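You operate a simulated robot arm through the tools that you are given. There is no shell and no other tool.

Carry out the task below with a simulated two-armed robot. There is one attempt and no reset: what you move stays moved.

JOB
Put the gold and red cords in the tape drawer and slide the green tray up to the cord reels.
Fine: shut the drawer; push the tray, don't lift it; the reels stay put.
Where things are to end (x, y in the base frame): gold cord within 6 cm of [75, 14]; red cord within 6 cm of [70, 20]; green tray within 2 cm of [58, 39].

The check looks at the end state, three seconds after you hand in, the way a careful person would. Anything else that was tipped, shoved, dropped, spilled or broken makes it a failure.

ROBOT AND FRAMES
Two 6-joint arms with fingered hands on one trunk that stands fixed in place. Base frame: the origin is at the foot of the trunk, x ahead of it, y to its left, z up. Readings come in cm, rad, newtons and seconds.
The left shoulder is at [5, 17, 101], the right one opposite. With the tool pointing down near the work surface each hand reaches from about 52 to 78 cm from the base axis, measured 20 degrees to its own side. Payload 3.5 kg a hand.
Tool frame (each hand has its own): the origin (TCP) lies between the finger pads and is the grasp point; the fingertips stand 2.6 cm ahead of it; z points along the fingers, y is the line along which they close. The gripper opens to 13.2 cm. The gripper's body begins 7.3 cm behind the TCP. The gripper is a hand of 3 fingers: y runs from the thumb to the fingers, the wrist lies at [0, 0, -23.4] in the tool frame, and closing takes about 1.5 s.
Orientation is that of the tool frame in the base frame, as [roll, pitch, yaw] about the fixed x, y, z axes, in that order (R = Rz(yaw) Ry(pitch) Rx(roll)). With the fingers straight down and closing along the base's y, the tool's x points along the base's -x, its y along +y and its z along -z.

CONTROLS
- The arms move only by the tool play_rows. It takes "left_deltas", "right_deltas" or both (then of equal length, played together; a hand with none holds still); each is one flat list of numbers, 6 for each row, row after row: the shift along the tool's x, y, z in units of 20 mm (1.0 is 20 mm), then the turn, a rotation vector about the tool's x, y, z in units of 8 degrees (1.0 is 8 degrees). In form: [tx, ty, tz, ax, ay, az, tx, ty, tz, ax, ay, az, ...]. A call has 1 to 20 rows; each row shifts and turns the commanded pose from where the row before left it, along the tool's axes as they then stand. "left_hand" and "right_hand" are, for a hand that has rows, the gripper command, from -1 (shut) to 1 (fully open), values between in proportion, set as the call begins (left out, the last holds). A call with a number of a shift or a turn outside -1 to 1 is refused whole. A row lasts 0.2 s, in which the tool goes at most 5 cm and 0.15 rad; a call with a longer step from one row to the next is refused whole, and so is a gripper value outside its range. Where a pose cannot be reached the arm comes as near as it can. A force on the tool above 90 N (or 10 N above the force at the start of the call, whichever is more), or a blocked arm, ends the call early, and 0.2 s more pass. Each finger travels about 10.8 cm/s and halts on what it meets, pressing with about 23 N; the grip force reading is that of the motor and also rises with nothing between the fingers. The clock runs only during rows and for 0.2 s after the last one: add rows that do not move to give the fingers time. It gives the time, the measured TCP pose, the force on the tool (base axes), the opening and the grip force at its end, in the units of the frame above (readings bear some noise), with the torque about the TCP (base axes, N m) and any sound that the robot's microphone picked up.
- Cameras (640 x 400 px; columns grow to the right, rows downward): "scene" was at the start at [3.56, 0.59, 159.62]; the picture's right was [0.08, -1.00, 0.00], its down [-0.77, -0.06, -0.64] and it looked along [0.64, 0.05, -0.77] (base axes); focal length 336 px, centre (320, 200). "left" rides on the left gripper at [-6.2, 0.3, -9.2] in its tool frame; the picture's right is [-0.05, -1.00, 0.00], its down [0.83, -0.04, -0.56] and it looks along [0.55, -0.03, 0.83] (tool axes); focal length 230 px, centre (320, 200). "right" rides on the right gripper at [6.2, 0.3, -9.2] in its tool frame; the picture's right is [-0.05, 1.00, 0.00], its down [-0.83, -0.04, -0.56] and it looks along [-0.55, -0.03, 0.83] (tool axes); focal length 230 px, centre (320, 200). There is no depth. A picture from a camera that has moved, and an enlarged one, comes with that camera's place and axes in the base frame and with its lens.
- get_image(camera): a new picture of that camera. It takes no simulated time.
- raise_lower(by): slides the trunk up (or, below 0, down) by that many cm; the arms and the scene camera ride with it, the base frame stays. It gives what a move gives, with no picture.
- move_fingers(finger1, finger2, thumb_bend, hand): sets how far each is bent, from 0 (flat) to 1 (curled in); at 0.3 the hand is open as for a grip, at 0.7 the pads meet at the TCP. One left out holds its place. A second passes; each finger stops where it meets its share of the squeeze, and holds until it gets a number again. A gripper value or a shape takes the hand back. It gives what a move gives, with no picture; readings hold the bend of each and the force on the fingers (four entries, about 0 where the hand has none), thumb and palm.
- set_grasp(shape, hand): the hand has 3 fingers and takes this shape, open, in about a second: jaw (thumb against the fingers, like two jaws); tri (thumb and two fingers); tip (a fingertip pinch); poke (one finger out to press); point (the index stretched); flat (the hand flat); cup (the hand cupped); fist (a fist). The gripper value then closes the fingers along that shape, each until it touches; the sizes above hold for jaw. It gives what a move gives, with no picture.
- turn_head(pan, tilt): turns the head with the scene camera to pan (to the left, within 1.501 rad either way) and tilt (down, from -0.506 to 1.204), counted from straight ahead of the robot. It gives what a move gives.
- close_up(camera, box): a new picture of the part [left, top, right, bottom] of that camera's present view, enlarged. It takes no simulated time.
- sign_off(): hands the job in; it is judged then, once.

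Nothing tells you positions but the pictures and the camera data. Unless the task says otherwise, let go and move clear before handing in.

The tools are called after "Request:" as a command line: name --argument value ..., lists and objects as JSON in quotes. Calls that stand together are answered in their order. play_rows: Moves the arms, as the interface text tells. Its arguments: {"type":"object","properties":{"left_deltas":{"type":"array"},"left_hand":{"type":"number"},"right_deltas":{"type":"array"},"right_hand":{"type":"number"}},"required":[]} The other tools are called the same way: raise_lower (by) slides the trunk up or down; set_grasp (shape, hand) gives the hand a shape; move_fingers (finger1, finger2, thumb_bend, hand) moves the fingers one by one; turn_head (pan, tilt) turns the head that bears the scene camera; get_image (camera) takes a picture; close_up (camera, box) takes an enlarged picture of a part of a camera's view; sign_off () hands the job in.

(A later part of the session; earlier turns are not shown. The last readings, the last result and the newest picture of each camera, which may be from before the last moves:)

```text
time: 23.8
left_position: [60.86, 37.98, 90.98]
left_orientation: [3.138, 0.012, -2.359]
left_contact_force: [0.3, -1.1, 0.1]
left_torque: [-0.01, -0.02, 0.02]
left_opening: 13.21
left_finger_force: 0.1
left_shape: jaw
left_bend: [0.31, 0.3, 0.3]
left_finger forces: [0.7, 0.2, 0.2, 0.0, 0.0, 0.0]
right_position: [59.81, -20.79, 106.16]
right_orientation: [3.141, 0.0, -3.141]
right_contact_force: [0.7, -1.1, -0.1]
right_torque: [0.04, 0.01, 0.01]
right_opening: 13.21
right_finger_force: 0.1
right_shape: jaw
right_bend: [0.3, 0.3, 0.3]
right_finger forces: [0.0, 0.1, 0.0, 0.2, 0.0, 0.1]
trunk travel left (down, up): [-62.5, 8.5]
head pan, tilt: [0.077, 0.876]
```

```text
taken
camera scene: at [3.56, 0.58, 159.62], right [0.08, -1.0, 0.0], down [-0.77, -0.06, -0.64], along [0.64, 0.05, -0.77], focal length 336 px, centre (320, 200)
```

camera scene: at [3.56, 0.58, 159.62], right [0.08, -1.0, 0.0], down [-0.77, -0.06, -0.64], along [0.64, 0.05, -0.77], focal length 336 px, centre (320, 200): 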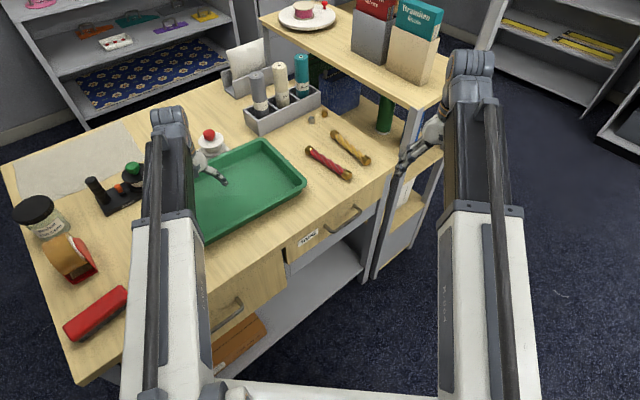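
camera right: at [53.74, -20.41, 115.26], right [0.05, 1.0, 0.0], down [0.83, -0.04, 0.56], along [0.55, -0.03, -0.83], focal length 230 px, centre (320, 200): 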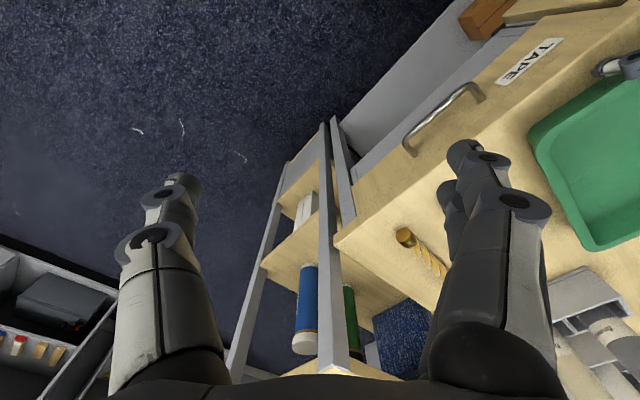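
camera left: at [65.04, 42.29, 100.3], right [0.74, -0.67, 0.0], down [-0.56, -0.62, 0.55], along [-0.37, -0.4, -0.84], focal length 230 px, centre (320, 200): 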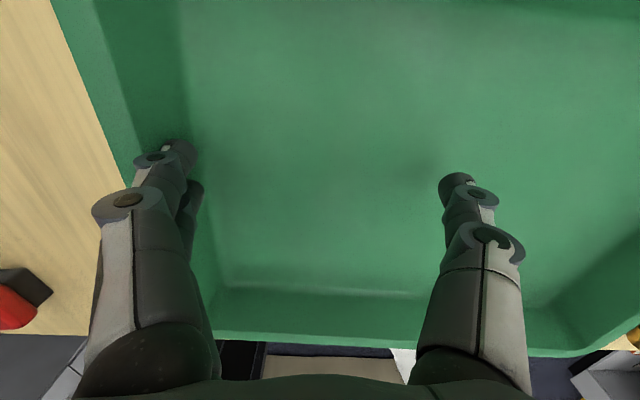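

The tray is now moving with the hand. I'll push about 6.5 cm more.

Request:
play_rows --left_deltas '[0, 0.4, 0, 0, 0, 0, 0, 0.4, 0, 0, 0, 0, 0, 0.4, 0, 0, 0, 0, 0, 0.4, 0, 0, 0, 0, 0, 0.4, 0, 0, 0, 0, 0, 0.4, 0, 0, 0, 0, 0, 0.4, 0, 0, 0, 0, 0, 0.4, 0, 0, 0, 0]'

Request:
get_image --camera "left"

Request:
get_image --camera "scene"

```text
time: 25.6
left_position: [56.45, 42.36, 91.06]
left_orientation: [3.137, 0.012, -2.36]
left_contact_force: [1.0, -0.3, 0.8]
left_torque: [-0.03, 0.02, -0.01]
left_opening: 13.18
left_finger_force: 0.1
left_shape: jaw
left_bend: [0.31, 0.31, 0.3]
left_finger forces: [0.5, 0.6, 0.0, 0.0, 0.0, 0.1]
right_position: [59.75, -20.85, 106.19]
right_orientation: [-3.141, -0.002, -3.141]
right_contact_force: [-0.4, 0.4, 0.4]
right_torque: [-0.01, -0.02, -0.04]
right_opening: 13.19
right_finger_force: 0.0
right_shape: jaw
right_bend: [0.3, 0.3, 0.3]
right_finger forces: [0.1, 0.1, 0.0, 0.0, 0.0, 0.0]
trunk travel left (down, up): [-62.5, 8.5]
head pan, tilt: [0.077, 0.876]
```

```text
taken
camera left: at [60.62, 46.75, 100.3], right [0.74, -0.67, 0.0], down [-0.56, -0.62, 0.55], along [-0.37, -0.4, -0.84], focal length 230 px, centre (320, 200)
```

left: 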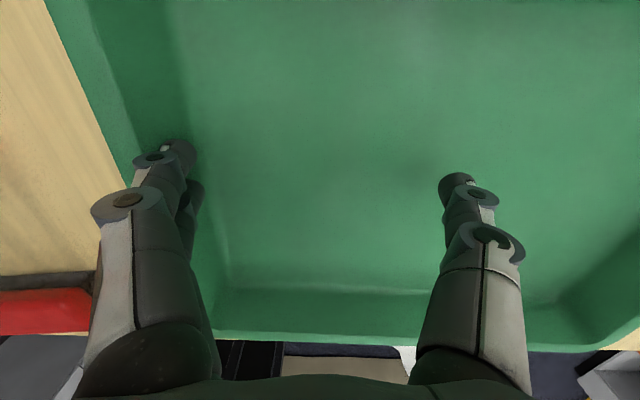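

```text
taken
camera scene: at [3.56, 0.58, 159.62], right [0.08, -1.0, 0.0], down [-0.77, -0.06, -0.64], along [0.64, 0.05, -0.77], focal length 336 px, centre (320, 200)
```

scene: 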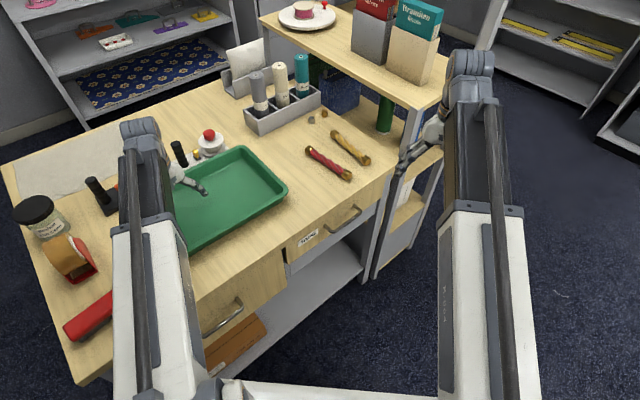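

The tray is about 4–5 cm short of its place along the desk. I'll push 4 cm more and then measure from above.

Request:
play_rows --left_deltas '[0, 0.4, 0, 0, 0, 0, 0, 0.4, 0, 0, 0, 0, 0, 0.4, 0, 0, 0, 0, 0, 0.4, 0, 0, 0, 0, 0, 0.4, 0, 0, 0, 0]'

Request:
play_rows --left_deltas '[0, -0.5, 0, 0, 0, 0, 0, 0, -1, 0, 0, 0, 0, 0, -1, 0, 0, 0, 0, 0, -1, 0, 0, 0, 0, 0, -1, 0, 0, 0, 0, 0, -1, 0, 0, 0, 0, 0, -1, 0, 0, 0, 0, 0, -1, 0, 0, 0, 0, 0, -1, 0, 0, 0, 0, 0, -1, 0, 0, 0, 0, 0, -1, 0, 0, 0, 0, 0, -1, 0, 0, 0, 0, 0, 0, 0, -1, 0, 0, 0, 0, 0, -1, 0, 0, 0, 0, 0, -1, 0, 0, 0, 0, 0, -1, 0]'

Request:
get_image --camera "left"

Request:
get_image --camera "scene"

```text
time: 26.8
left_position: [53.58, 45.12, 91.11]
left_orientation: [3.138, 0.011, -2.357]
left_contact_force: [-0.3, -0.7, -0.5]
left_torque: [-0.02, 0.0, 0.03]
left_opening: 13.18
left_finger_force: 0.1
left_shape: jaw
left_bend: [0.31, 0.31, 0.3]
left_finger forces: [0.4, 0.7, 0.0, 0.0, 0.0, 0.1]
right_position: [59.95, -20.92, 106.05]
right_orientation: [3.14, 0.0, 3.141]
right_contact_force: [0.2, -0.2, -0.6]
right_torque: [0.02, 0.02, 0.01]
right_opening: 13.2
right_finger_force: 0.0
right_shape: jaw
right_bend: [0.3, 0.3, 0.3]
right_finger forces: [0.0, 0.1, 0.1, 0.0, 0.0, 0.0]
trunk travel left (down, up): [-62.5, 8.5]
head pan, tilt: [0.077, 0.876]
```

```text
time: 30.2
left_position: [54.0, 44.21, 113.14]
left_orientation: [3.137, 0.573, -2.361]
left_contact_force: [0.7, -0.4, 0.4]
left_torque: [0.0, -0.02, 0.01]
left_opening: 13.19
left_finger_force: 0.0
left_shape: jaw
left_bend: [0.3, 0.3, 0.3]
left_finger forces: [0.1, 0.0, 0.0, 0.0, 0.1, 0.0]
right_position: [59.85, -20.84, 106.22]
right_orientation: [-3.14, -0.001, 3.141]
right_contact_force: [-0.7, -0.4, 0.4]
right_torque: [0.01, -0.01, -0.02]
right_opening: 13.18
right_finger_force: 0.1
right_shape: jaw
right_bend: [0.3, 0.3, 0.3]
right_finger forces: [0.0, 0.1, 0.1, 0.0, 0.0, 0.0]
trunk travel left (down, up): [-62.5, 8.5]
head pan, tilt: [0.077, 0.876]
```

```text
taken
camera left: at [54.14, 44.52, 124.18], right [0.73, -0.68, 0.03], down [-0.68, -0.73, 0.02], along [0.01, -0.03, -1.0], focal length 230 px, centre (320, 200)
```

left: 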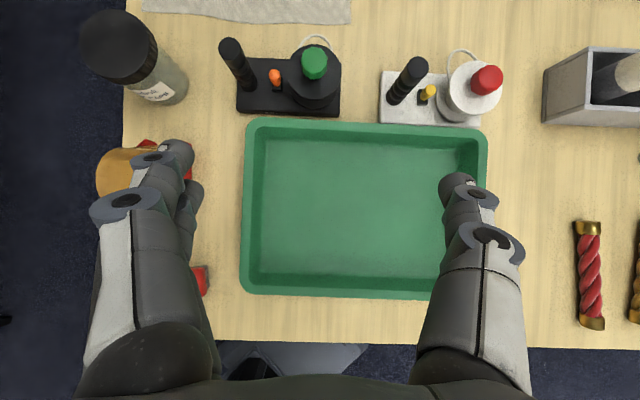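

```text
taken
camera scene: at [3.54, 0.58, 159.62], right [0.08, -1.0, 0.0], down [-0.77, -0.06, -0.64], along [0.64, 0.05, -0.77], focal length 336 px, centre (320, 200)
```

scene: 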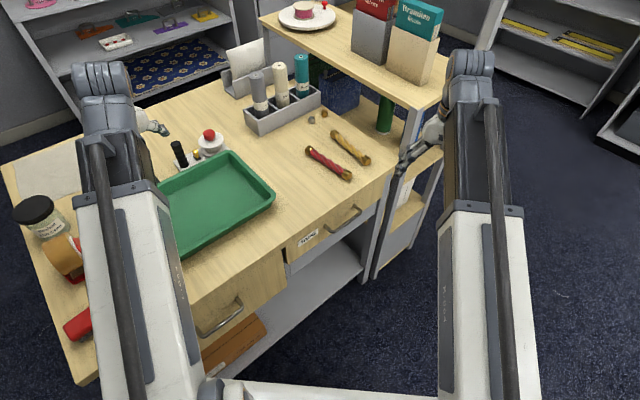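

The tray is now square to the desk, with its centre at about (58.2, 37.7), still some 1.3 cm short along the desk. I'll go back down inside the same wall, push 1.2 cm more and re-measure.

Request:
play_rows --left_deltas '[0, 0, 0, 0, 1, 0, 0, 0, 0, 0, 1, 0, 0, 0, 0, 0, 1, 0, 0, 0, 0, 0, 1, 0, 0, 0, 1, 0, 0, 0, 0, 0, 1, 0, 0, 0, 0, 0, 1, 0, 0, 0, 0, 0, 1, 0, 0, 0, 0, 0, 1, 0, 0, 0, 0, 0, 1, 0, 0, 0, 0, 0, 1, 0, 0, 0, 0, 0, 1, 0, 0, 0, 0, 0, 1, 0, 0, 0, 0, 0, 1, 0, 0, 0, 0, 0, 1, 0, 0, 0, 0, 0.35, 0, 0, 0, 0, 0, 0.35, 0, 0, 0, 0, 0, 0.35, 0, 0, 0, 0]'

Request:
play_rows --left_deltas '[0, -0.5, 0, 0, 0, 0, 0, 0, -1, 0, 0, 0, 0, 0, -1, 0, 0, 0, 0, 0, -1, 0, 0, 0, 0, 0, -1, 0, 0, 0, 0, 0, -1, 0, 0, 0, 0, 0, -1, 0, 0, 0, 0, 0, -1, 0, 0, 0, 0, 0, -1, 0, 0, 0, 0, 0, -1, 0, 0, 0, 0, 0, -1, 0, 0, 0, 0, 0, -1, 0, 0, 0, 0, 0, 0, 0, -1, 0, 0, 0, 0, 0, -1, 0, 0, 0, 0, 0, -1, 0, 0, 0, 0, 0, -1, 0]'

Request:
get_image --camera "left"

Request:
get_image --camera "scene"

```text
time: 34.0
left_position: [52.75, 45.95, 91.15]
left_orientation: [3.137, 0.012, -2.36]
left_contact_force: [0.3, 0.0, 0.0]
left_torque: [0.03, 0.01, -0.02]
left_opening: 13.18
left_finger_force: 0.0
left_shape: jaw
left_bend: [0.31, 0.31, 0.3]
left_finger forces: [0.5, 0.5, 0.0, 0.0, 0.1, 0.0]
right_position: [59.73, -20.86, 106.13]
right_orientation: [3.14, -0.002, -3.14]
right_contact_force: [0.5, 0.7, -0.4]
right_torque: [0.01, 0.0, -0.01]
right_opening: 13.2
right_finger_force: 0.0
right_shape: jaw
right_bend: [0.3, 0.3, 0.3]
right_finger forces: [0.1, 0.0, 0.0, 0.0, 0.0, 0.1]
trunk travel left (down, up): [-62.5, 8.5]
head pan, tilt: [0.077, 0.876]
```

```text
time: 37.4
left_position: [53.29, 45.18, 113.25]
left_orientation: [3.137, 0.572, -2.362]
left_contact_force: [-0.7, -0.2, 0.4]
left_torque: [-0.01, 0.02, -0.02]
left_opening: 13.21
left_finger_force: 0.1
left_shape: jaw
left_bend: [0.3, 0.3, 0.3]
left_finger forces: [0.0, 0.0, 0.0, 0.1, 0.0, 0.1]
right_position: [59.8, -20.87, 106.08]
right_orientation: [-3.141, -0.001, 3.142]
right_contact_force: [-0.2, 0.9, 0.2]
right_torque: [0.0, 0.03, -0.01]
right_opening: 13.17
right_finger_force: 0.0
right_shape: jaw
right_bend: [0.3, 0.3, 0.3]
right_finger forces: [0.0, 0.0, 0.1, 0.1, 0.1, 0.1]
trunk travel left (down, up): [-62.5, 8.5]
head pan, tilt: [0.077, 0.876]
```

```text
taken
camera left: at [53.35, 45.31, 124.19], right [0.73, -0.68, 0.02], down [-0.68, -0.73, 0.02], along [0.01, -0.03, -1.0], focal length 230 px, centre (320, 200)
```

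left: 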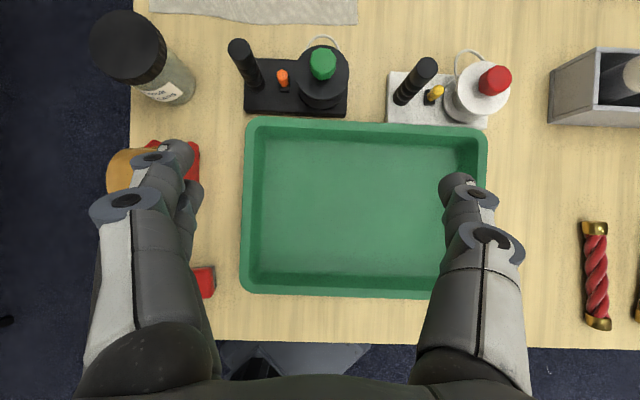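

```text
taken
camera scene: at [3.54, 0.59, 159.62], right [0.08, -1.0, 0.0], down [-0.77, -0.06, -0.64], along [0.64, 0.05, -0.77], focal length 336 px, centre (320, 200)
```

scene: 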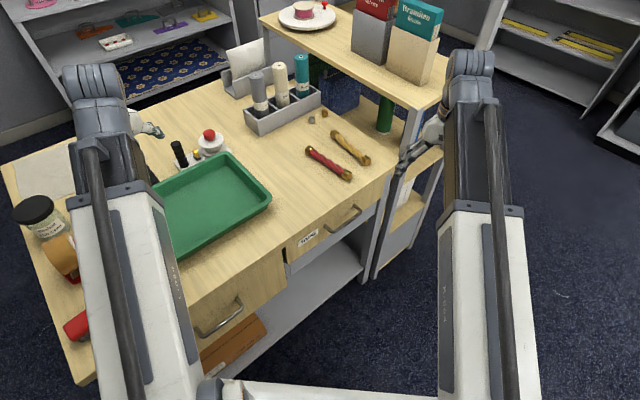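

The tray now measures about (57.5, 38.6), well within tolerance and clear of both reel bases, so I'll leave it. Next comes the drawer: the handle bar is around (63.5, -3, 78). I'll park the right arm out to the right and turn the left hand to grip the bar.

Request:
play_rows --left_deltas '[0, 0, 0, 0, 1, 0, 0, 0, 0, 0, 1, 0, 0, 0, 0, 0, 1, 0, 0, 0, 0, 0, 1, 0, 0, 0, 0, 0, 0, 0.9375, 0, 0, 0, 0, 0, 0.9375, 0, 0, 0, 0, 0, 0.9375, 0, 0, 0, 0, 0, 0.9375, 0, 0, 0, 0, 0, 0.9375, 0, 0, 0, 0, 0, 0.9375, 0, 0, 0, 0, 0, 0.9375, 0, 0, 0, 0, 0, 0.9375, 0, 0, 0, 0, 0, 0.9375, 0, 0, 0, 0, 0, 0.9375, 0, 0, 0, 0, 0, 0.9375, 0, 0, 0, 0, 0, 0.9375]' --right_deltas '[0.353, -0.97, 0, 0, 0, 0, 0.353, -0.97, 0, 0, 0, 0, 0.353, -0.97, 0, 0, 0, 0, 0.353, -0.97, 0, 0, 0, 0, 0.353, -0.97, 0, 0, 0, 0, 0.353, -0.97, 0, 0, 0, 0, 0.353, -0.97, 0, 0, 0, 0, 0.353, -0.97, 0, 0, 0, 0, 0.353, -0.97, 0, 0, 0, 0, 0.353, -0.97, 0, 0, 0, 0, 0.353, -0.97, 0, 0, 0, 0, 0.353, -0.97, 0, 0, 0, 0, 0.353, -0.97, 0, 0, 0, 0, 0.353, -0.97, 0, 0, 0, 0, 0.353, -0.97, 0, 0, 0, 0, 0.353, -0.97, 0, 0, 0, 0]'

Request:
get_image --camera "scene"

Request:
get_image --camera "left"

```text
time: 40.8
left_position: [53.32, 45.01, 113.17]
left_orientation: [3.131, -0.003, 2.351]
left_contact_force: [0.5, -0.1, -0.3]
left_torque: [0.01, -0.01, 0.03]
left_opening: 13.21
left_finger_force: 0.0
left_shape: jaw
left_bend: [0.3, 0.3, 0.3]
left_finger forces: [0.0, 0.0, 0.0, 0.0, 0.1, 0.1]
right_position: [48.44, -52.01, 106.14]
right_orientation: [-3.142, 0.001, -3.139]
right_contact_force: [-0.7, 0.8, -0.1]
right_torque: [0.01, -0.01, -0.02]
right_opening: 13.2
right_finger_force: 0.1
right_shape: jaw
right_bend: [0.3, 0.3, 0.3]
right_finger forces: [0.0, 0.1, 0.0, 0.0, 0.1, 0.0]
trunk travel left (down, up): [-62.5, 8.5]
head pan, tilt: [0.077, 0.876]
```

```text
taken
camera scene: at [3.55, 0.58, 159.62], right [0.08, -1.0, 0.0], down [-0.77, -0.06, -0.64], along [0.64, 0.05, -0.77], focal length 336 px, centre (320, 200)
```

scene: 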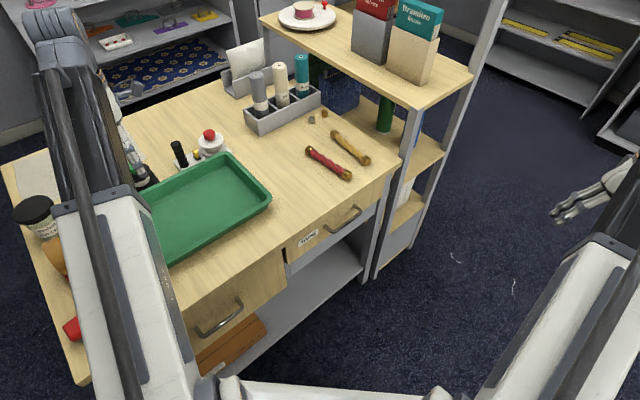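

```text
taken
camera left: at [57.95, 40.74, 122.25], right [-0.67, -0.74, -0.01], down [-0.62, 0.55, 0.56], along [-0.41, 0.38, -0.83], focal length 230 px, centre (320, 200)
```

left: 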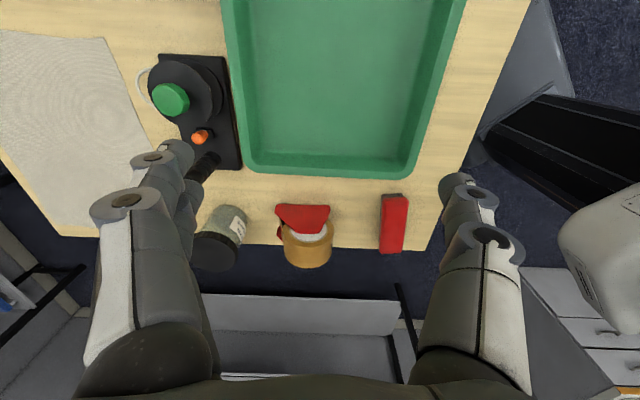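

The scene camera now has a clear view of the drawer front and the cords, so I'll take a close-up before going in.

Request:
close_up --camera "scene" --box '[260, 110, 420, 270]'

Request:
close_up --camera "scene" --box '[280, 180, 400, 255]'

```text
2.50 times, centred on (340, 190) of scene
camera zoom: at [3.55, 0.58, 159.62], right [0.08, -1.0, 0.0], down [-0.77, -0.06, -0.64], along [0.64, 0.05, -0.77], focal length 840 px, centre (270, 225)
```

zoom: 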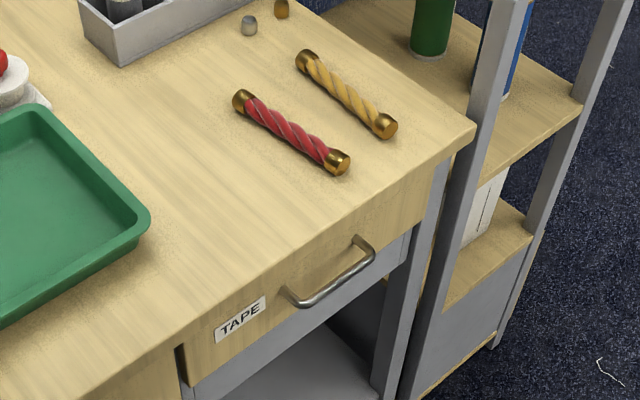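

```text
5.33 times, centred on (340, 218) of scene
camera zoom: at [3.55, 0.58, 159.62], right [0.08, -1.0, 0.0], down [-0.77, -0.06, -0.64], along [0.64, 0.05, -0.77], focal length 1793 px, centre (213, 107)
```

zoom: 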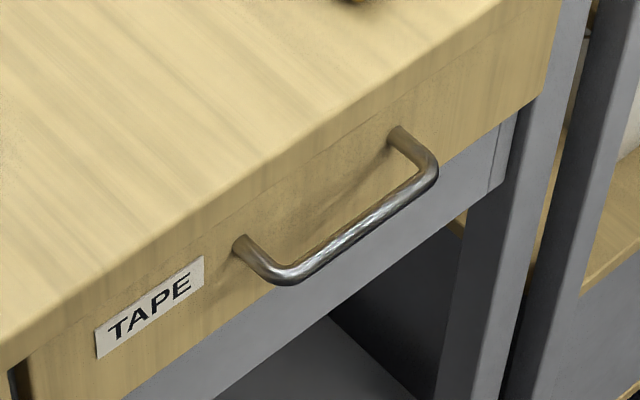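

The drawer face spans u from about -66 to -26, with the bar at v≈42.8 and z≈78, standing roughly 3 cm off the face. I'll carry the left hand across, high above the desk, to a spot in front of the handle.

Request:
play_rows --left_deltas '[-0.98, -0.78, 0, 0, 0, 0, -0.98, -0.78, 0, 0, 0, 0, -0.98, -0.78, 0, 0, 0, 0, -0.98, -0.78, 0, 0, 0, 0, -0.98, -0.78, 0, 0, 0, 0, -0.98, -0.78, 0, 0, 0, 0, -0.98, -0.78, 0, 0, 0, 0, -0.98, -0.78, 0, 0, 0, 0, -0.98, -0.78, 0, 0, 0, 0, -0.98, -0.78, 0, 0, 0, 0, -0.98, -0.78, 0, 0, 0, 0, -0.98, -0.78, 0, 0, 0, 0, -0.98, -0.78, 0, 0, 0, 0, -0.98, -0.78, 0, 0, 0, 0, -0.98, -0.78, 0, 0, 0, 0, -0.98, -0.78, 0, 0, 0, 0, -0.98, -0.78, 0, 0, 0, 0, -0.98, -0.78, 0, 0, 0, 0, -0.98, -0.78, 0, 0, 0, 0, -0.98, -0.78, 0, 0, 0, 0]' --left_hand -0.394

Request:
get_image --camera "scene"

Request:
get_image --camera "left"

```text
time: 45.0
left_position: [58.69, -4.98, 112.8]
left_orientation: [3.129, -0.003, 2.353]
left_contact_force: [-0.1, 0.0, -0.3]
left_torque: [0.01, -0.02, -0.02]
left_opening: 4.02
left_finger_force: 0.0
left_shape: jaw
left_bend: [0.73, 0.73, 0.7]
left_finger forces: [0.0, 0.1, 0.1, 0.1, 0.0, 0.1]
right_position: [48.39, -51.89, 106.16]
right_orientation: [-3.14, 0.001, 3.141]
right_contact_force: [-0.4, 0.5, 0.2]
right_torque: [-0.01, 0.02, -0.01]
right_opening: 13.2
right_finger_force: 0.1
right_shape: jaw
right_bend: [0.3, 0.3, 0.3]
right_finger forces: [0.1, 0.0, 0.0, 0.1, 0.1, 0.0]
trunk travel left (down, up): [-62.5, 8.5]
head pan, tilt: [0.077, 0.876]
```

```text
taken
camera scene: at [3.56, 0.56, 159.62], right [0.08, -1.0, 0.0], down [-0.77, -0.06, -0.64], along [0.64, 0.05, -0.77], focal length 336 px, centre (320, 200)
```

scene: 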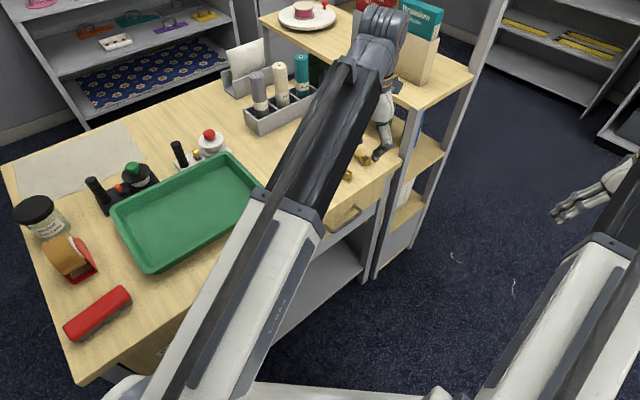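

```text
taken
camera left: at [63.39, -9.18, 121.79], right [-0.67, -0.74, -0.01], down [-0.62, 0.55, 0.56], along [-0.41, 0.38, -0.83], focal length 230 px, centre (320, 200)
```

left: 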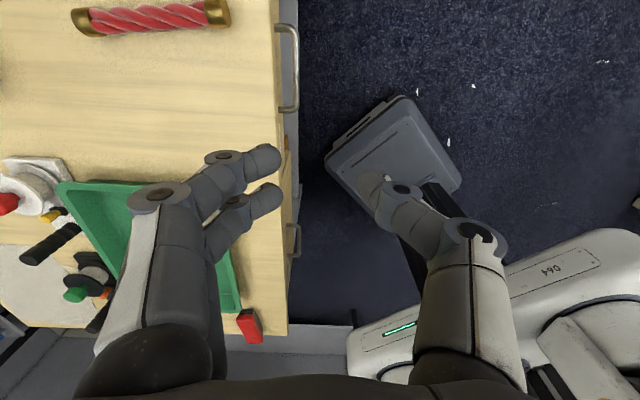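

The hand's fingers curl inward at this opening, so a steeper 45° approach from the front will keep its knuckles off the desk edge. I'll check what the right camera can see of the handle, then tilt and lower the left hand in front of the drawer.

Request:
play_rows --left_deltas '[0, -0.8, 0.5, -1, 0, 0, 0, -0.8, 0.5, -1, 0, 0, 0, 0, 0, -1, 0, 0, 0, 0, 0, -1, 0, 0, 0, 0, 0, -1, 0, 0, 0, 0, 0, -0.6, 0, 0]'

Request:
get_image --camera "left"

Request:
get_image --camera "right"

Request:
get_image --camera "scene"

```text
time: 46.4
left_position: [56.6, -6.96, 110.45]
left_orientation: [2.345, -0.003, 2.353]
left_contact_force: [-0.5, 0.3, 0.3]
left_torque: [0.01, -0.02, -0.01]
left_opening: 4.01
left_finger_force: 0.0
left_shape: jaw
left_bend: [0.73, 0.73, 0.7]
left_finger forces: [0.1, 0.1, 0.0, 0.0, 0.0, 0.1]
right_position: [48.44, -51.83, 106.13]
right_orientation: [3.141, 0.0, 3.141]
right_contact_force: [-0.3, 0.3, -0.1]
right_torque: [0.0, -0.03, -0.02]
right_opening: 13.15
right_finger_force: 0.0
right_shape: jaw
right_bend: [0.3, 0.3, 0.3]
right_finger forces: [0.1, 0.1, 0.0, 0.1, 0.0, 0.0]
trunk travel left (down, up): [-62.5, 8.5]
head pan, tilt: [0.077, 0.876]
```

```text
taken
camera left: at [56.6, -15.82, 116.99], right [-0.46, -0.53, -0.71], down [-0.89, 0.29, 0.36], along [0.02, 0.8, -0.6], focal length 230 px, centre (320, 200)
```

left: 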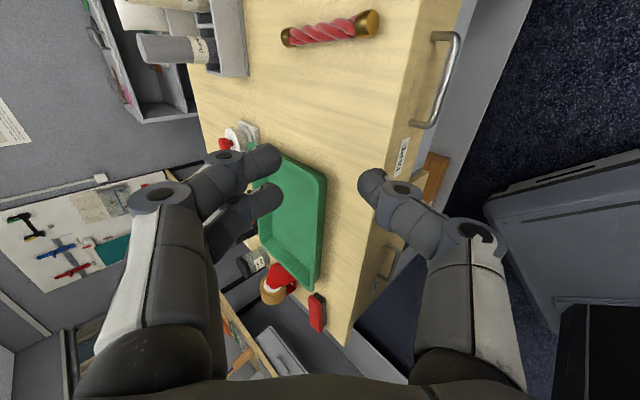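

```text
taken
camera right: at [42.31, -51.44, 115.29], right [0.05, 1.0, 0.0], down [0.83, -0.04, 0.56], along [0.55, -0.03, -0.83], focal length 230 px, centre (320, 200)
```

right: 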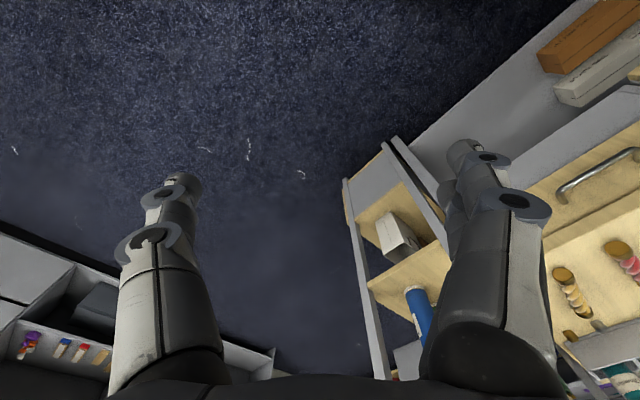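

```text
taken
camera scene: at [3.55, 0.57, 159.62], right [0.08, -1.0, 0.0], down [-0.77, -0.06, -0.64], along [0.64, 0.05, -0.77], focal length 336 px, centre (320, 200)
```

scene: 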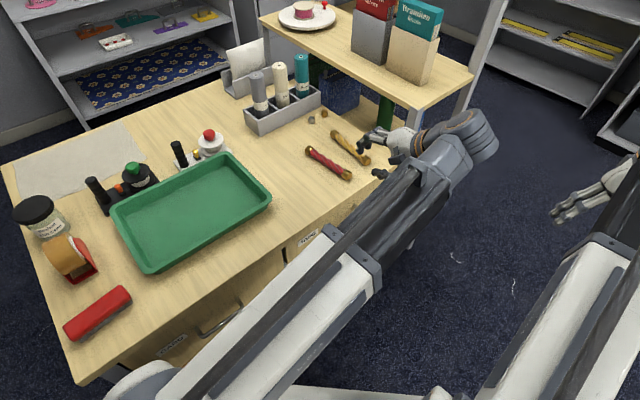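

The left hand reached the 45° tilt exactly, and its camera confirms the bar at v≈42.9, z≈78. I'll lower straight down in front of the drawer to the pre-approach point.

Request:
play_rows --left_deltas '[-0.105, -0.94, 0.775, 0, 0, 0, -0.105, -0.94, 0.775, 0, 0, 0, -0.105, -0.94, 0.775, 0, 0, 0, -0.105, -0.94, 0.775, 0, 0, 0, -0.105, -0.94, 0.775, 0, 0, 0, -0.105, -0.94, 0.775, 0, 0, 0, -0.105, -0.94, 0.775, 0, 0, 0, -0.105, -0.94, 0.775, 0, 0, 0, -0.105, -0.94, 0.775, 0, 0, 0, -0.105, -0.94, 0.775, 0, 0, 0]'

Request:
get_image --camera "left"

Request:
get_image --camera "scene"

```text
time: 48.6
left_position: [56.44, -9.51, 86.26]
left_orientation: [2.348, -0.005, 2.353]
left_contact_force: [-0.7, 0.0, 0.0]
left_torque: [0.05, -0.02, 0.01]
left_opening: 4.02
left_finger_force: 0.1
left_shape: jaw
left_bend: [0.73, 0.73, 0.7]
left_finger forces: [0.1, 0.0, 0.0, 0.0, 0.0, 0.0]
right_position: [48.42, -51.79, 106.15]
right_orientation: [-3.141, -0.001, -3.14]
right_contact_force: [-0.1, 0.4, -0.2]
right_torque: [-0.01, 0.03, 0.01]
right_opening: 13.22
right_finger_force: 0.2
right_shape: jaw
right_bend: [0.3, 0.3, 0.3]
right_finger forces: [0.0, 0.0, 0.0, 0.0, 0.0, 0.0]
trunk travel left (down, up): [-62.5, 8.5]
head pan, tilt: [0.077, 0.876]
```

```text
taken
camera left: at [56.52, -18.46, 92.72], right [-0.46, -0.53, -0.71], down [-0.89, 0.29, 0.36], along [0.01, 0.8, -0.6], focal length 230 px, centre (320, 200)
```

left: 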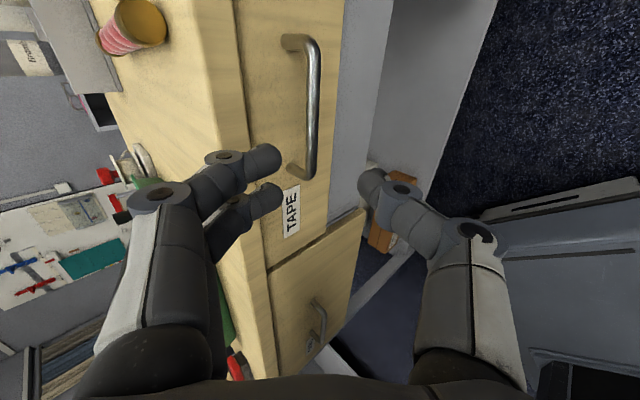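

```text
taken
camera scene: at [3.56, 0.58, 159.62], right [0.08, -1.0, 0.0], down [-0.77, -0.06, -0.64], along [0.64, 0.05, -0.77], focal length 336 px, centre (320, 200)
```

scene: 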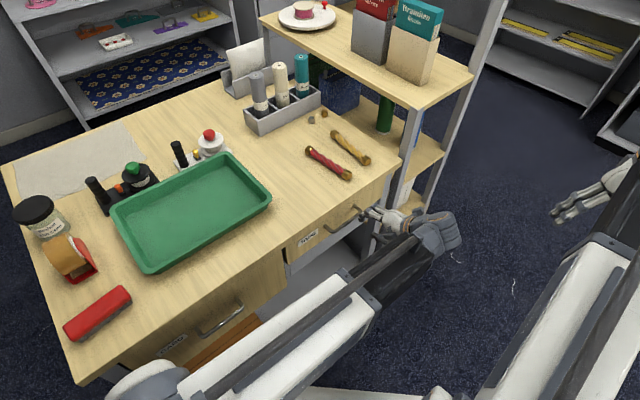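

The bar sits centred between the finger pair and the thumb along the approach line. I'll advance 9 cm along the tool axis and check.

Request:
play_rows --left_deltas '[0, 0, 0.9, 0, 0, 0, 0, 0, 0.9, 0, 0, 0, 0, 0, 0.9, 0, 0, 0, 0, 0, 0.9, 0, 0, 0, 0, 0, 0.9, 0, 0, 0]'

Request:
get_image --camera "left"

Request:
close_up --camera "scene" --box '[280, 170, 440, 270]'

```text
time: 49.8
left_position: [61.16, -5.19, 79.84]
left_orientation: [2.347, -0.002, 2.353]
left_contact_force: [-0.1, 0.8, 0.2]
left_torque: [-0.03, -0.05, -0.03]
left_opening: 4.02
left_finger_force: 0.0
left_shape: jaw
left_bend: [0.73, 0.73, 0.7]
left_finger forces: [0.0, 0.1, 0.0, 0.0, 0.1, 0.1]
right_position: [48.41, -51.87, 106.11]
right_orientation: [3.14, -0.001, -3.141]
right_contact_force: [0.0, -0.4, -0.1]
right_torque: [-0.03, -0.02, 0.02]
right_opening: 13.2
right_finger_force: 0.1
right_shape: jaw
right_bend: [0.3, 0.3, 0.3]
right_finger forces: [0.1, 0.0, 0.1, 0.0, 0.0, 0.0]
trunk travel left (down, up): [-62.5, 8.5]
head pan, tilt: [0.077, 0.876]
```

```text
taken
camera left: at [61.15, -14.17, 86.31], right [-0.46, -0.53, -0.71], down [-0.89, 0.29, 0.36], along [0.01, 0.8, -0.6], focal length 230 px, centre (320, 200)
```

left: 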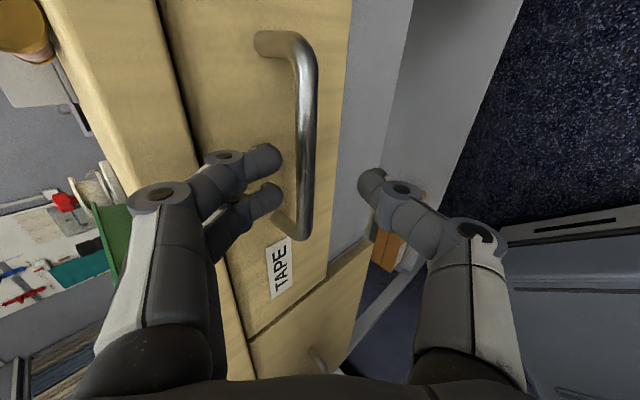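

```text
4.00 times, centred on (360, 220) of scene
camera zoom: at [3.56, 0.59, 159.62], right [0.08, -1.0, 0.0], down [-0.77, -0.06, -0.64], along [0.64, 0.05, -0.77], focal length 1345 px, centre (160, 120)
```

zoom: 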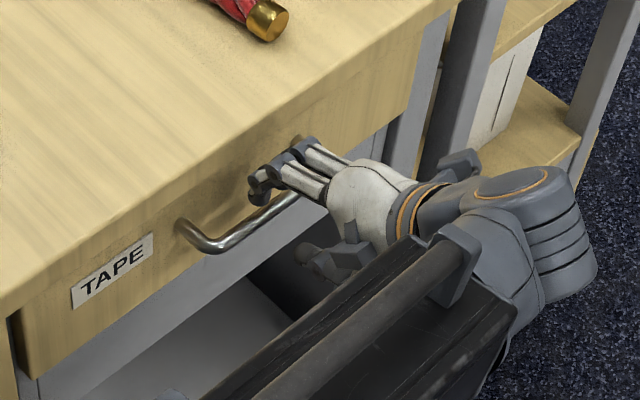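

The fingers are clearing the bar on its inner side. I'll advance the last 2.5 cm and close the grip.

Request:
play_rows --left_deltas '[0, 0, 0.5, 0, 0, 0, 0, 0, 0.5, 0, 0, 0, 0, 0, 0.3, 0, 0, 0]'

Request:
get_image --camera "left"

Request:
close_up --camera "scene" --box '[280, 170, 440, 270]'

```text
time: 50.6
left_position: [62.56, -3.96, 78.11]
left_orientation: [2.348, -0.004, 2.354]
left_contact_force: [-0.4, -0.4, 0.2]
left_torque: [-0.02, 0.01, -0.02]
left_opening: 4.01
left_finger_force: 0.1
left_shape: jaw
left_bend: [0.73, 0.73, 0.7]
left_finger forces: [0.0, 0.0, 0.0, 0.0, 0.0, 0.0]
right_position: [48.46, -51.86, 106.16]
right_orientation: [3.14, 0.0, 3.141]
right_contact_force: [0.3, -0.4, -0.7]
right_torque: [0.0, -0.02, 0.02]
right_opening: 13.19
right_finger_force: 0.1
right_shape: jaw
right_bend: [0.3, 0.3, 0.3]
right_finger forces: [0.1, 0.1, 0.0, 0.0, 0.0, 0.1]
trunk travel left (down, up): [-62.5, 8.5]
head pan, tilt: [0.077, 0.876]
```

```text
taken
camera left: at [62.43, -12.83, 84.51], right [-0.46, -0.53, -0.71], down [-0.89, 0.29, 0.36], along [0.01, 0.8, -0.6], focal length 230 px, centre (320, 200)
```

left: 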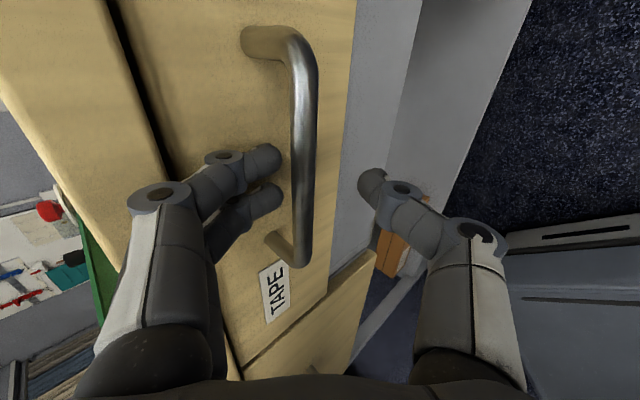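

```text
4.00 times, centred on (360, 220) of scene
camera zoom: at [3.55, 0.58, 159.62], right [0.08, -1.0, 0.0], down [-0.77, -0.06, -0.64], along [0.64, 0.05, -0.77], focal length 1345 px, centre (160, 120)
```

zoom: 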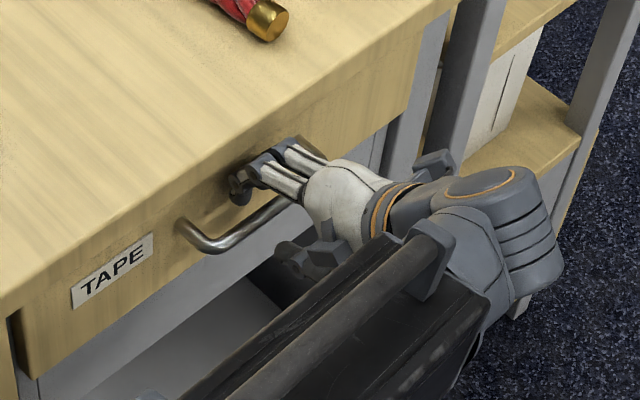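

The finger pair is between the bar and the drawer face, with the thumb outside. I'll close on the bar.

Request:
play_rows --left_deltas '[0, 0, 0, 0, 0, 0, 0, 0, 0, 0, 0, 0, 0, 0, 0, 0, 0, 0, 0, 0, 0, 0, 0, 0, 0, 0, 0, 0, 0, 0, 0, 0, 0, 0, 0, 0, 0, 0, 0, 0, 0, 0]' --left_hand -1

Request:
get_image --camera "left"

Request:
close_up --camera "scene" --box '[280, 170, 440, 270]'

```text
time: 52.2
left_position: [62.46, -3.92, 77.84]
left_orientation: [2.35, -0.004, 2.351]
left_contact_force: [2.5, 3.9, -10.2]
left_torque: [-0.09, 0.08, 0.04]
left_opening: 0.0
left_finger_force: 22.9
left_shape: jaw
left_bend: [0.72, 0.72, 0.66]
left_finger forces: [8.8, 8.3, 0.0, 0.1, 20.3, 0.0]
right_position: [48.53, -51.82, 106.08]
right_orientation: [-3.14, 0.0, -3.141]
right_contact_force: [-0.4, 0.6, -0.2]
right_torque: [0.0, 0.02, 0.0]
right_opening: 13.17
right_finger_force: 0.1
right_shape: jaw
right_bend: [0.3, 0.3, 0.3]
right_finger forces: [0.1, 0.0, 0.1, 0.0, 0.1, 0.1]
trunk travel left (down, up): [-62.5, 8.5]
head pan, tilt: [0.077, 0.876]
```

```text
taken
camera left: at [62.45, -12.82, 84.44], right [-0.46, -0.53, -0.71], down [-0.89, 0.29, 0.36], along [0.01, 0.8, -0.6], focal length 230 px, centre (320, 200)
```

left: 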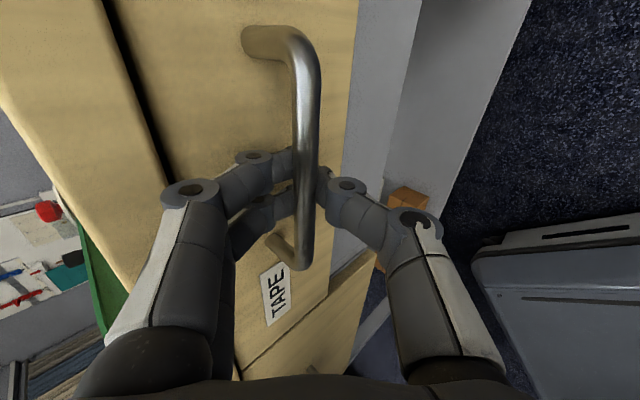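

```text
4.00 times, centred on (360, 220) of scene
camera zoom: at [3.66, 0.61, 159.61], right [0.08, -1.0, 0.0], down [-0.77, -0.06, -0.64], along [0.64, 0.05, -0.77], focal length 1345 px, centre (160, 120)
```

zoom: 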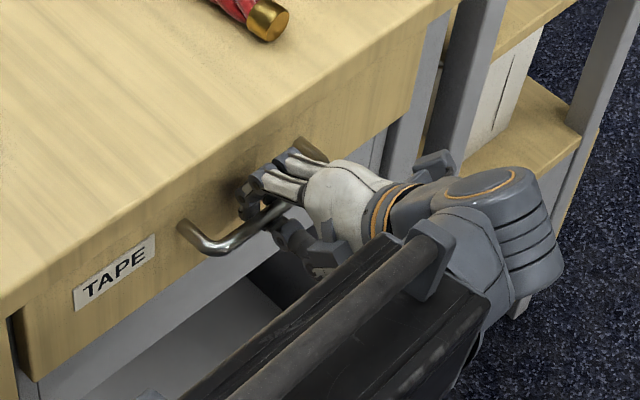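

The bar is firmly gripped. I'll pull straight out (along -v) 6 cm to start and see whether the drawer follows.

Request:
play_rows --left_deltas '[0, -0.351, -0.356, 0, 0, 0, 0, -0.351, -0.356, 0, 0, 0, 0, -0.351, -0.356, 0, 0, 0, 0, -0.351, -0.356, 0, 0, 0, 0, -0.351, -0.356, 0, 0, 0, 0, -0.351, -0.356, 0, 0, 0]'

Request:
get_image --camera "left"

Request:
get_image --camera "scene"

```text
time: 53.6
left_position: [58.1, -8.22, 77.93]
left_orientation: [2.348, -0.002, 2.352]
left_contact_force: [-2.8, 2.3, -15.5]
left_torque: [-0.11, 0.18, 0.05]
left_opening: 0.02
left_finger_force: 23.0
left_shape: jaw
left_bend: [0.72, 0.72, 0.65]
left_finger forces: [8.9, 8.6, 0.1, 0.0, 22.7, 0.0]
right_position: [48.51, -51.88, 106.08]
right_orientation: [-3.14, -0.001, -3.141]
right_contact_force: [-0.2, 0.3, -0.2]
right_torque: [-0.01, -0.03, 0.0]
right_opening: 13.17
right_finger_force: 0.1
right_shape: jaw
right_bend: [0.3, 0.3, 0.3]
right_finger forces: [0.1, 0.1, 0.0, 0.0, 0.1, 0.0]
trunk travel left (down, up): [-62.5, 8.5]
head pan, tilt: [0.077, 0.876]
```

```text
taken
camera left: at [58.16, -17.12, 84.53], right [-0.46, -0.53, -0.71], down [-0.89, 0.29, 0.36], along [0.01, 0.8, -0.6], focal length 230 px, centre (320, 200)
```

left: 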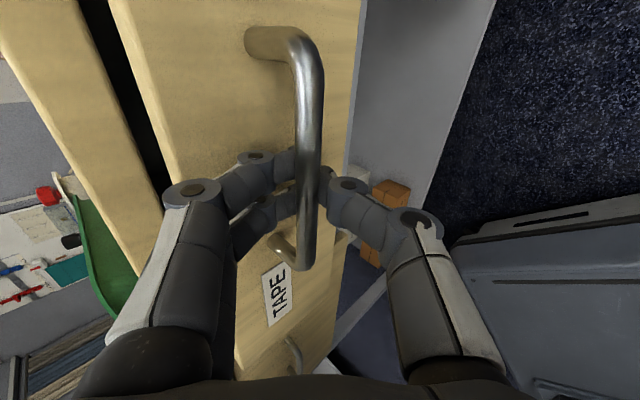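

```text
taken
camera scene: at [3.66, 0.58, 159.61], right [0.08, -1.0, 0.0], down [-0.77, -0.06, -0.64], along [0.64, 0.05, -0.77], focal length 336 px, centre (320, 200)
```

scene: 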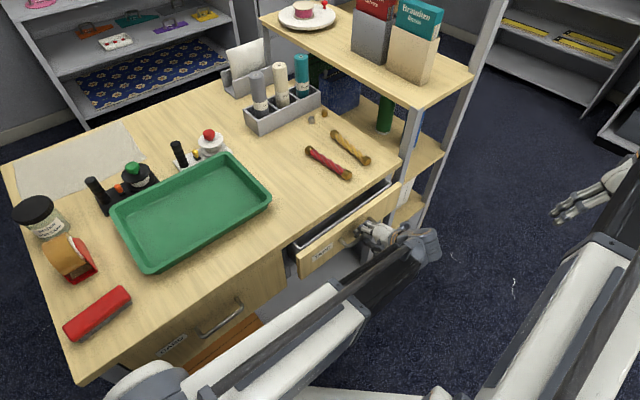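

The drawer is sliding out smoothly. I'll continue another 12 cm.

Request:
play_rows --left_deltas '[0, -0.42, -0.427, 0, 0, 0, 0, -0.42, -0.427, 0, 0, 0, 0, -0.42, -0.427, 0, 0, 0, 0, -0.42, -0.427, 0, 0, 0, 0, -0.42, -0.427, 0, 0, 0, 0, -0.42, -0.427, 0, 0, 0, 0, -0.42, -0.427, 0, 0, 0, 0, -0.42, -0.427, 0, 0, 0, 0, -0.42, -0.427, 0, 0, 0, 0, -0.42, -0.427, 0, 0, 0]'

Request:
get_image --camera "scene"

Request:
get_image --camera "left"

```text
time: 55.8
left_position: [49.72, -16.63, 77.92]
left_orientation: [2.349, -0.003, 2.353]
left_contact_force: [-0.4, 0.3, -15.0]
left_torque: [-0.14, 0.13, 0.0]
left_opening: 0.01
left_finger_force: 23.2
left_shape: jaw
left_bend: [0.72, 0.72, 0.65]
left_finger forces: [9.0, 8.8, 0.0, 0.1, 21.7, 0.0]
right_position: [48.49, -51.87, 106.13]
right_orientation: [3.141, 0.0, 3.141]
right_contact_force: [0.4, 0.6, 0.1]
right_torque: [-0.02, 0.02, 0.01]
right_opening: 13.17
right_finger_force: 0.0
right_shape: jaw
right_bend: [0.3, 0.3, 0.3]
right_finger forces: [0.0, 0.0, 0.1, 0.0, 0.0, 0.0]
trunk travel left (down, up): [-62.5, 8.5]
head pan, tilt: [0.077, 0.876]
```

```text
taken
camera scene: at [3.65, 0.54, 159.62], right [0.08, -1.0, 0.0], down [-0.77, -0.06, -0.64], along [0.64, 0.05, -0.77], focal length 336 px, centre (320, 200)
```

scene: 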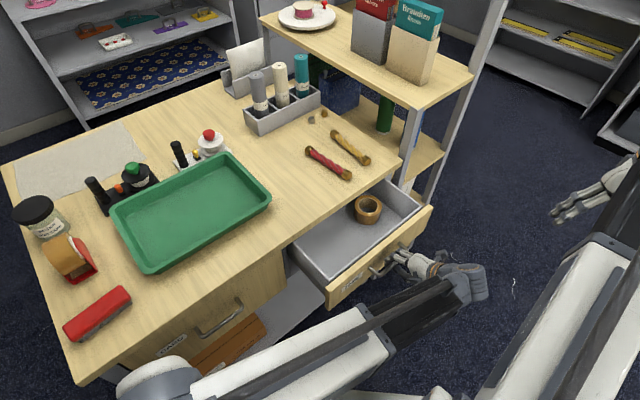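

```text
taken
camera left: at [49.74, -25.52, 84.52], right [-0.46, -0.53, -0.71], down [-0.89, 0.29, 0.36], along [0.01, 0.8, -0.6], focal length 230 px, centre (320, 200)
```

left: 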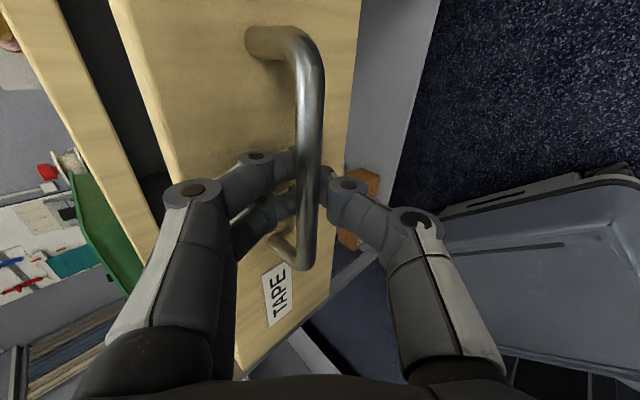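

The drawer is about 18 cm open, with a tape roll on its right side and free space on the left, where the cords should go. I'll pull about 8 cm more.

Request:
play_rows --left_deltas '[0, -0.42, -0.427, 0, 0, 0, 0, -0.42, -0.427, 0, 0, 0, 0, -0.42, -0.427, 0, 0, 0, 0, -0.42, -0.427, 0, 0, 0, 0, -0.42, -0.427, 0, 0, 0, 0, -0.42, -0.427, 0, 0, 0, 0, -0.42, -0.427, 0, 0, 0]'

Request:
get_image --camera "scene"

Request:
get_image --camera "left"

```text
time: 57.4
left_position: [43.79, -22.51, 77.74]
left_orientation: [2.347, -0.003, 2.352]
left_contact_force: [4.9, -4.7, -8.3]
left_torque: [-0.12, 0.06, -0.11]
left_opening: 0.01
left_finger_force: 23.1
left_shape: jaw
left_bend: [0.72, 0.73, 0.65]
left_finger forces: [7.5, 7.2, 0.0, 0.0, 18.5, 0.1]
right_position: [48.52, -51.83, 106.17]
right_orientation: [-3.141, 0.0, -3.141]
right_contact_force: [-0.1, 1.1, 0.7]
right_torque: [-0.01, 0.0, 0.02]
right_opening: 13.17
right_finger_force: 0.0
right_shape: jaw
right_bend: [0.3, 0.3, 0.3]
right_finger forces: [0.1, 0.0, 0.0, 0.1, 0.1, 0.0]
trunk travel left (down, up): [-62.5, 8.5]
head pan, tilt: [0.077, 0.876]
```

```text
taken
camera scene: at [3.64, 0.5, 159.62], right [0.08, -1.0, 0.0], down [-0.77, -0.06, -0.64], along [0.64, 0.05, -0.77], focal length 336 px, centre (320, 200)
```

scene: 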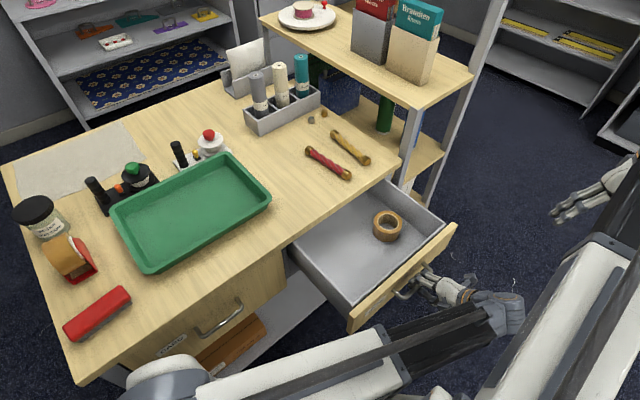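

```text
taken
camera left: at [43.74, -31.43, 84.43], right [-0.46, -0.53, -0.71], down [-0.89, 0.29, 0.36], along [0.01, 0.8, -0.6], focal length 230 px, centre (320, 200)
```

left: 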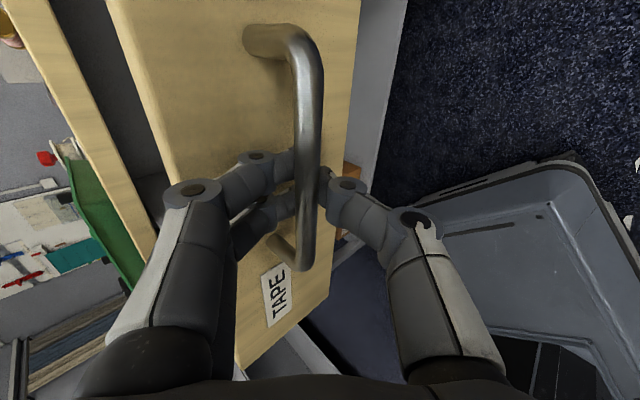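

The drawer is about 26 cm open, which is enough. Before freeing the left hand I'll swing the right arm further out so the left wrist has room to back off, then open the left hand and withdraw along its axis.

Request:
play_rows --right_deltas '[0.6, -0.9, 0, 0, 0, 0, 0.6, -0.9, 0, 0, 0, 0, 0.6, -0.9, 0, 0, 0, 0, 0.6, -0.9, 0, 0, 0, 0, 0.6, -0.9, 0, 0, 0, 0, 0.6, -0.9, 0, 0, 0, 0]'

Request:
play_rows --left_deltas '[0, 0, 0, 0, 0, 0, 0, 0, 0, 0, 0, 0, 0, 0, 0, 0, 0, 0, 0, 0, 0, 0, 0, 0]' --left_hand -0.394

Request:
get_image --camera "left"

Request:
get_image --camera "scene"

```text
time: 58.8
left_position: [43.78, -22.52, 77.82]
left_orientation: [2.348, -0.004, 2.353]
left_contact_force: [4.4, -5.9, -9.1]
left_torque: [-0.07, 0.04, -0.08]
left_opening: 0.0
left_finger_force: 23.0
left_shape: jaw
left_bend: [0.73, 0.73, 0.65]
left_finger forces: [7.2, 6.9, 0.0, 0.0, 18.4, 0.0]
right_position: [41.45, -62.79, 105.86]
right_orientation: [3.141, 0.0, -3.14]
right_contact_force: [0.1, 0.2, 0.1]
right_torque: [0.0, -0.01, -0.04]
right_opening: 13.17
right_finger_force: 0.0
right_shape: jaw
right_bend: [0.3, 0.3, 0.3]
right_finger forces: [0.0, 0.0, 0.0, 0.0, 0.0, 0.0]
trunk travel left (down, up): [-62.5, 8.5]
head pan, tilt: [0.077, 0.876]
```

```text
time: 59.8
left_position: [43.77, -22.45, 77.9]
left_orientation: [2.347, -0.003, 2.353]
left_contact_force: [-0.5, 0.2, -0.5]
left_torque: [-0.02, -0.01, 0.0]
left_opening: 3.93
left_finger_force: 0.0
left_shape: jaw
left_bend: [0.74, 0.74, 0.7]
left_finger forces: [0.1, 0.0, 0.1, 0.0, 0.0, 0.0]
right_position: [41.39, -62.73, 106.07]
right_orientation: [-3.141, -0.002, 3.141]
right_contact_force: [-0.3, -0.3, -0.2]
right_torque: [-0.04, 0.02, 0.01]
right_opening: 13.2
right_finger_force: 0.0
right_shape: jaw
right_bend: [0.3, 0.3, 0.3]
right_finger forces: [0.0, 0.0, 0.0, 0.0, 0.0, 0.0]
trunk travel left (down, up): [-62.5, 8.5]
head pan, tilt: [0.077, 0.876]
```

```text
taken
camera left: at [43.68, -31.35, 84.45], right [-0.46, -0.53, -0.71], down [-0.89, 0.29, 0.36], along [0.01, 0.8, -0.6], focal length 230 px, centre (320, 200)
```

left: 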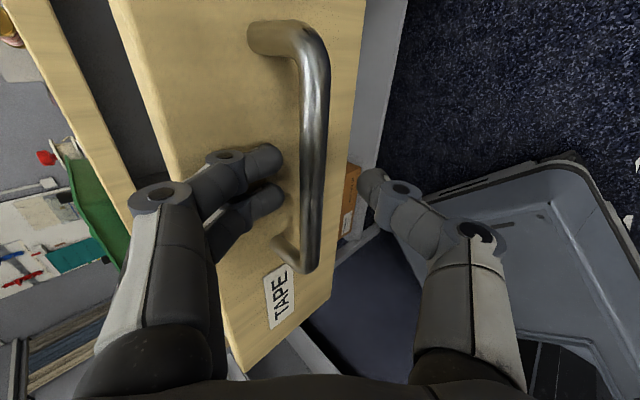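

```text
taken
camera scene: at [3.55, 0.58, 159.62], right [0.08, -1.0, 0.0], down [-0.77, -0.06, -0.64], along [0.64, 0.05, -0.77], focal length 336 px, centre (320, 200)
```

scene: 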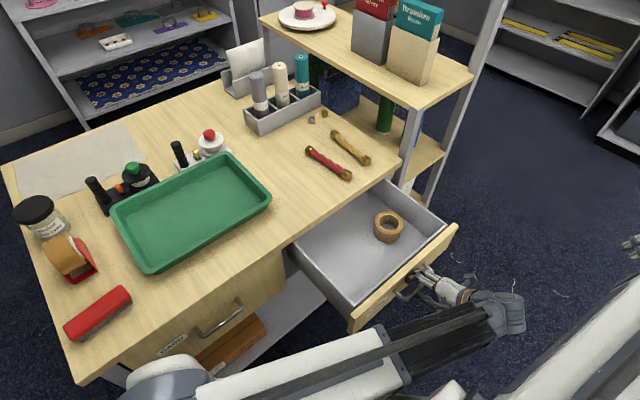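

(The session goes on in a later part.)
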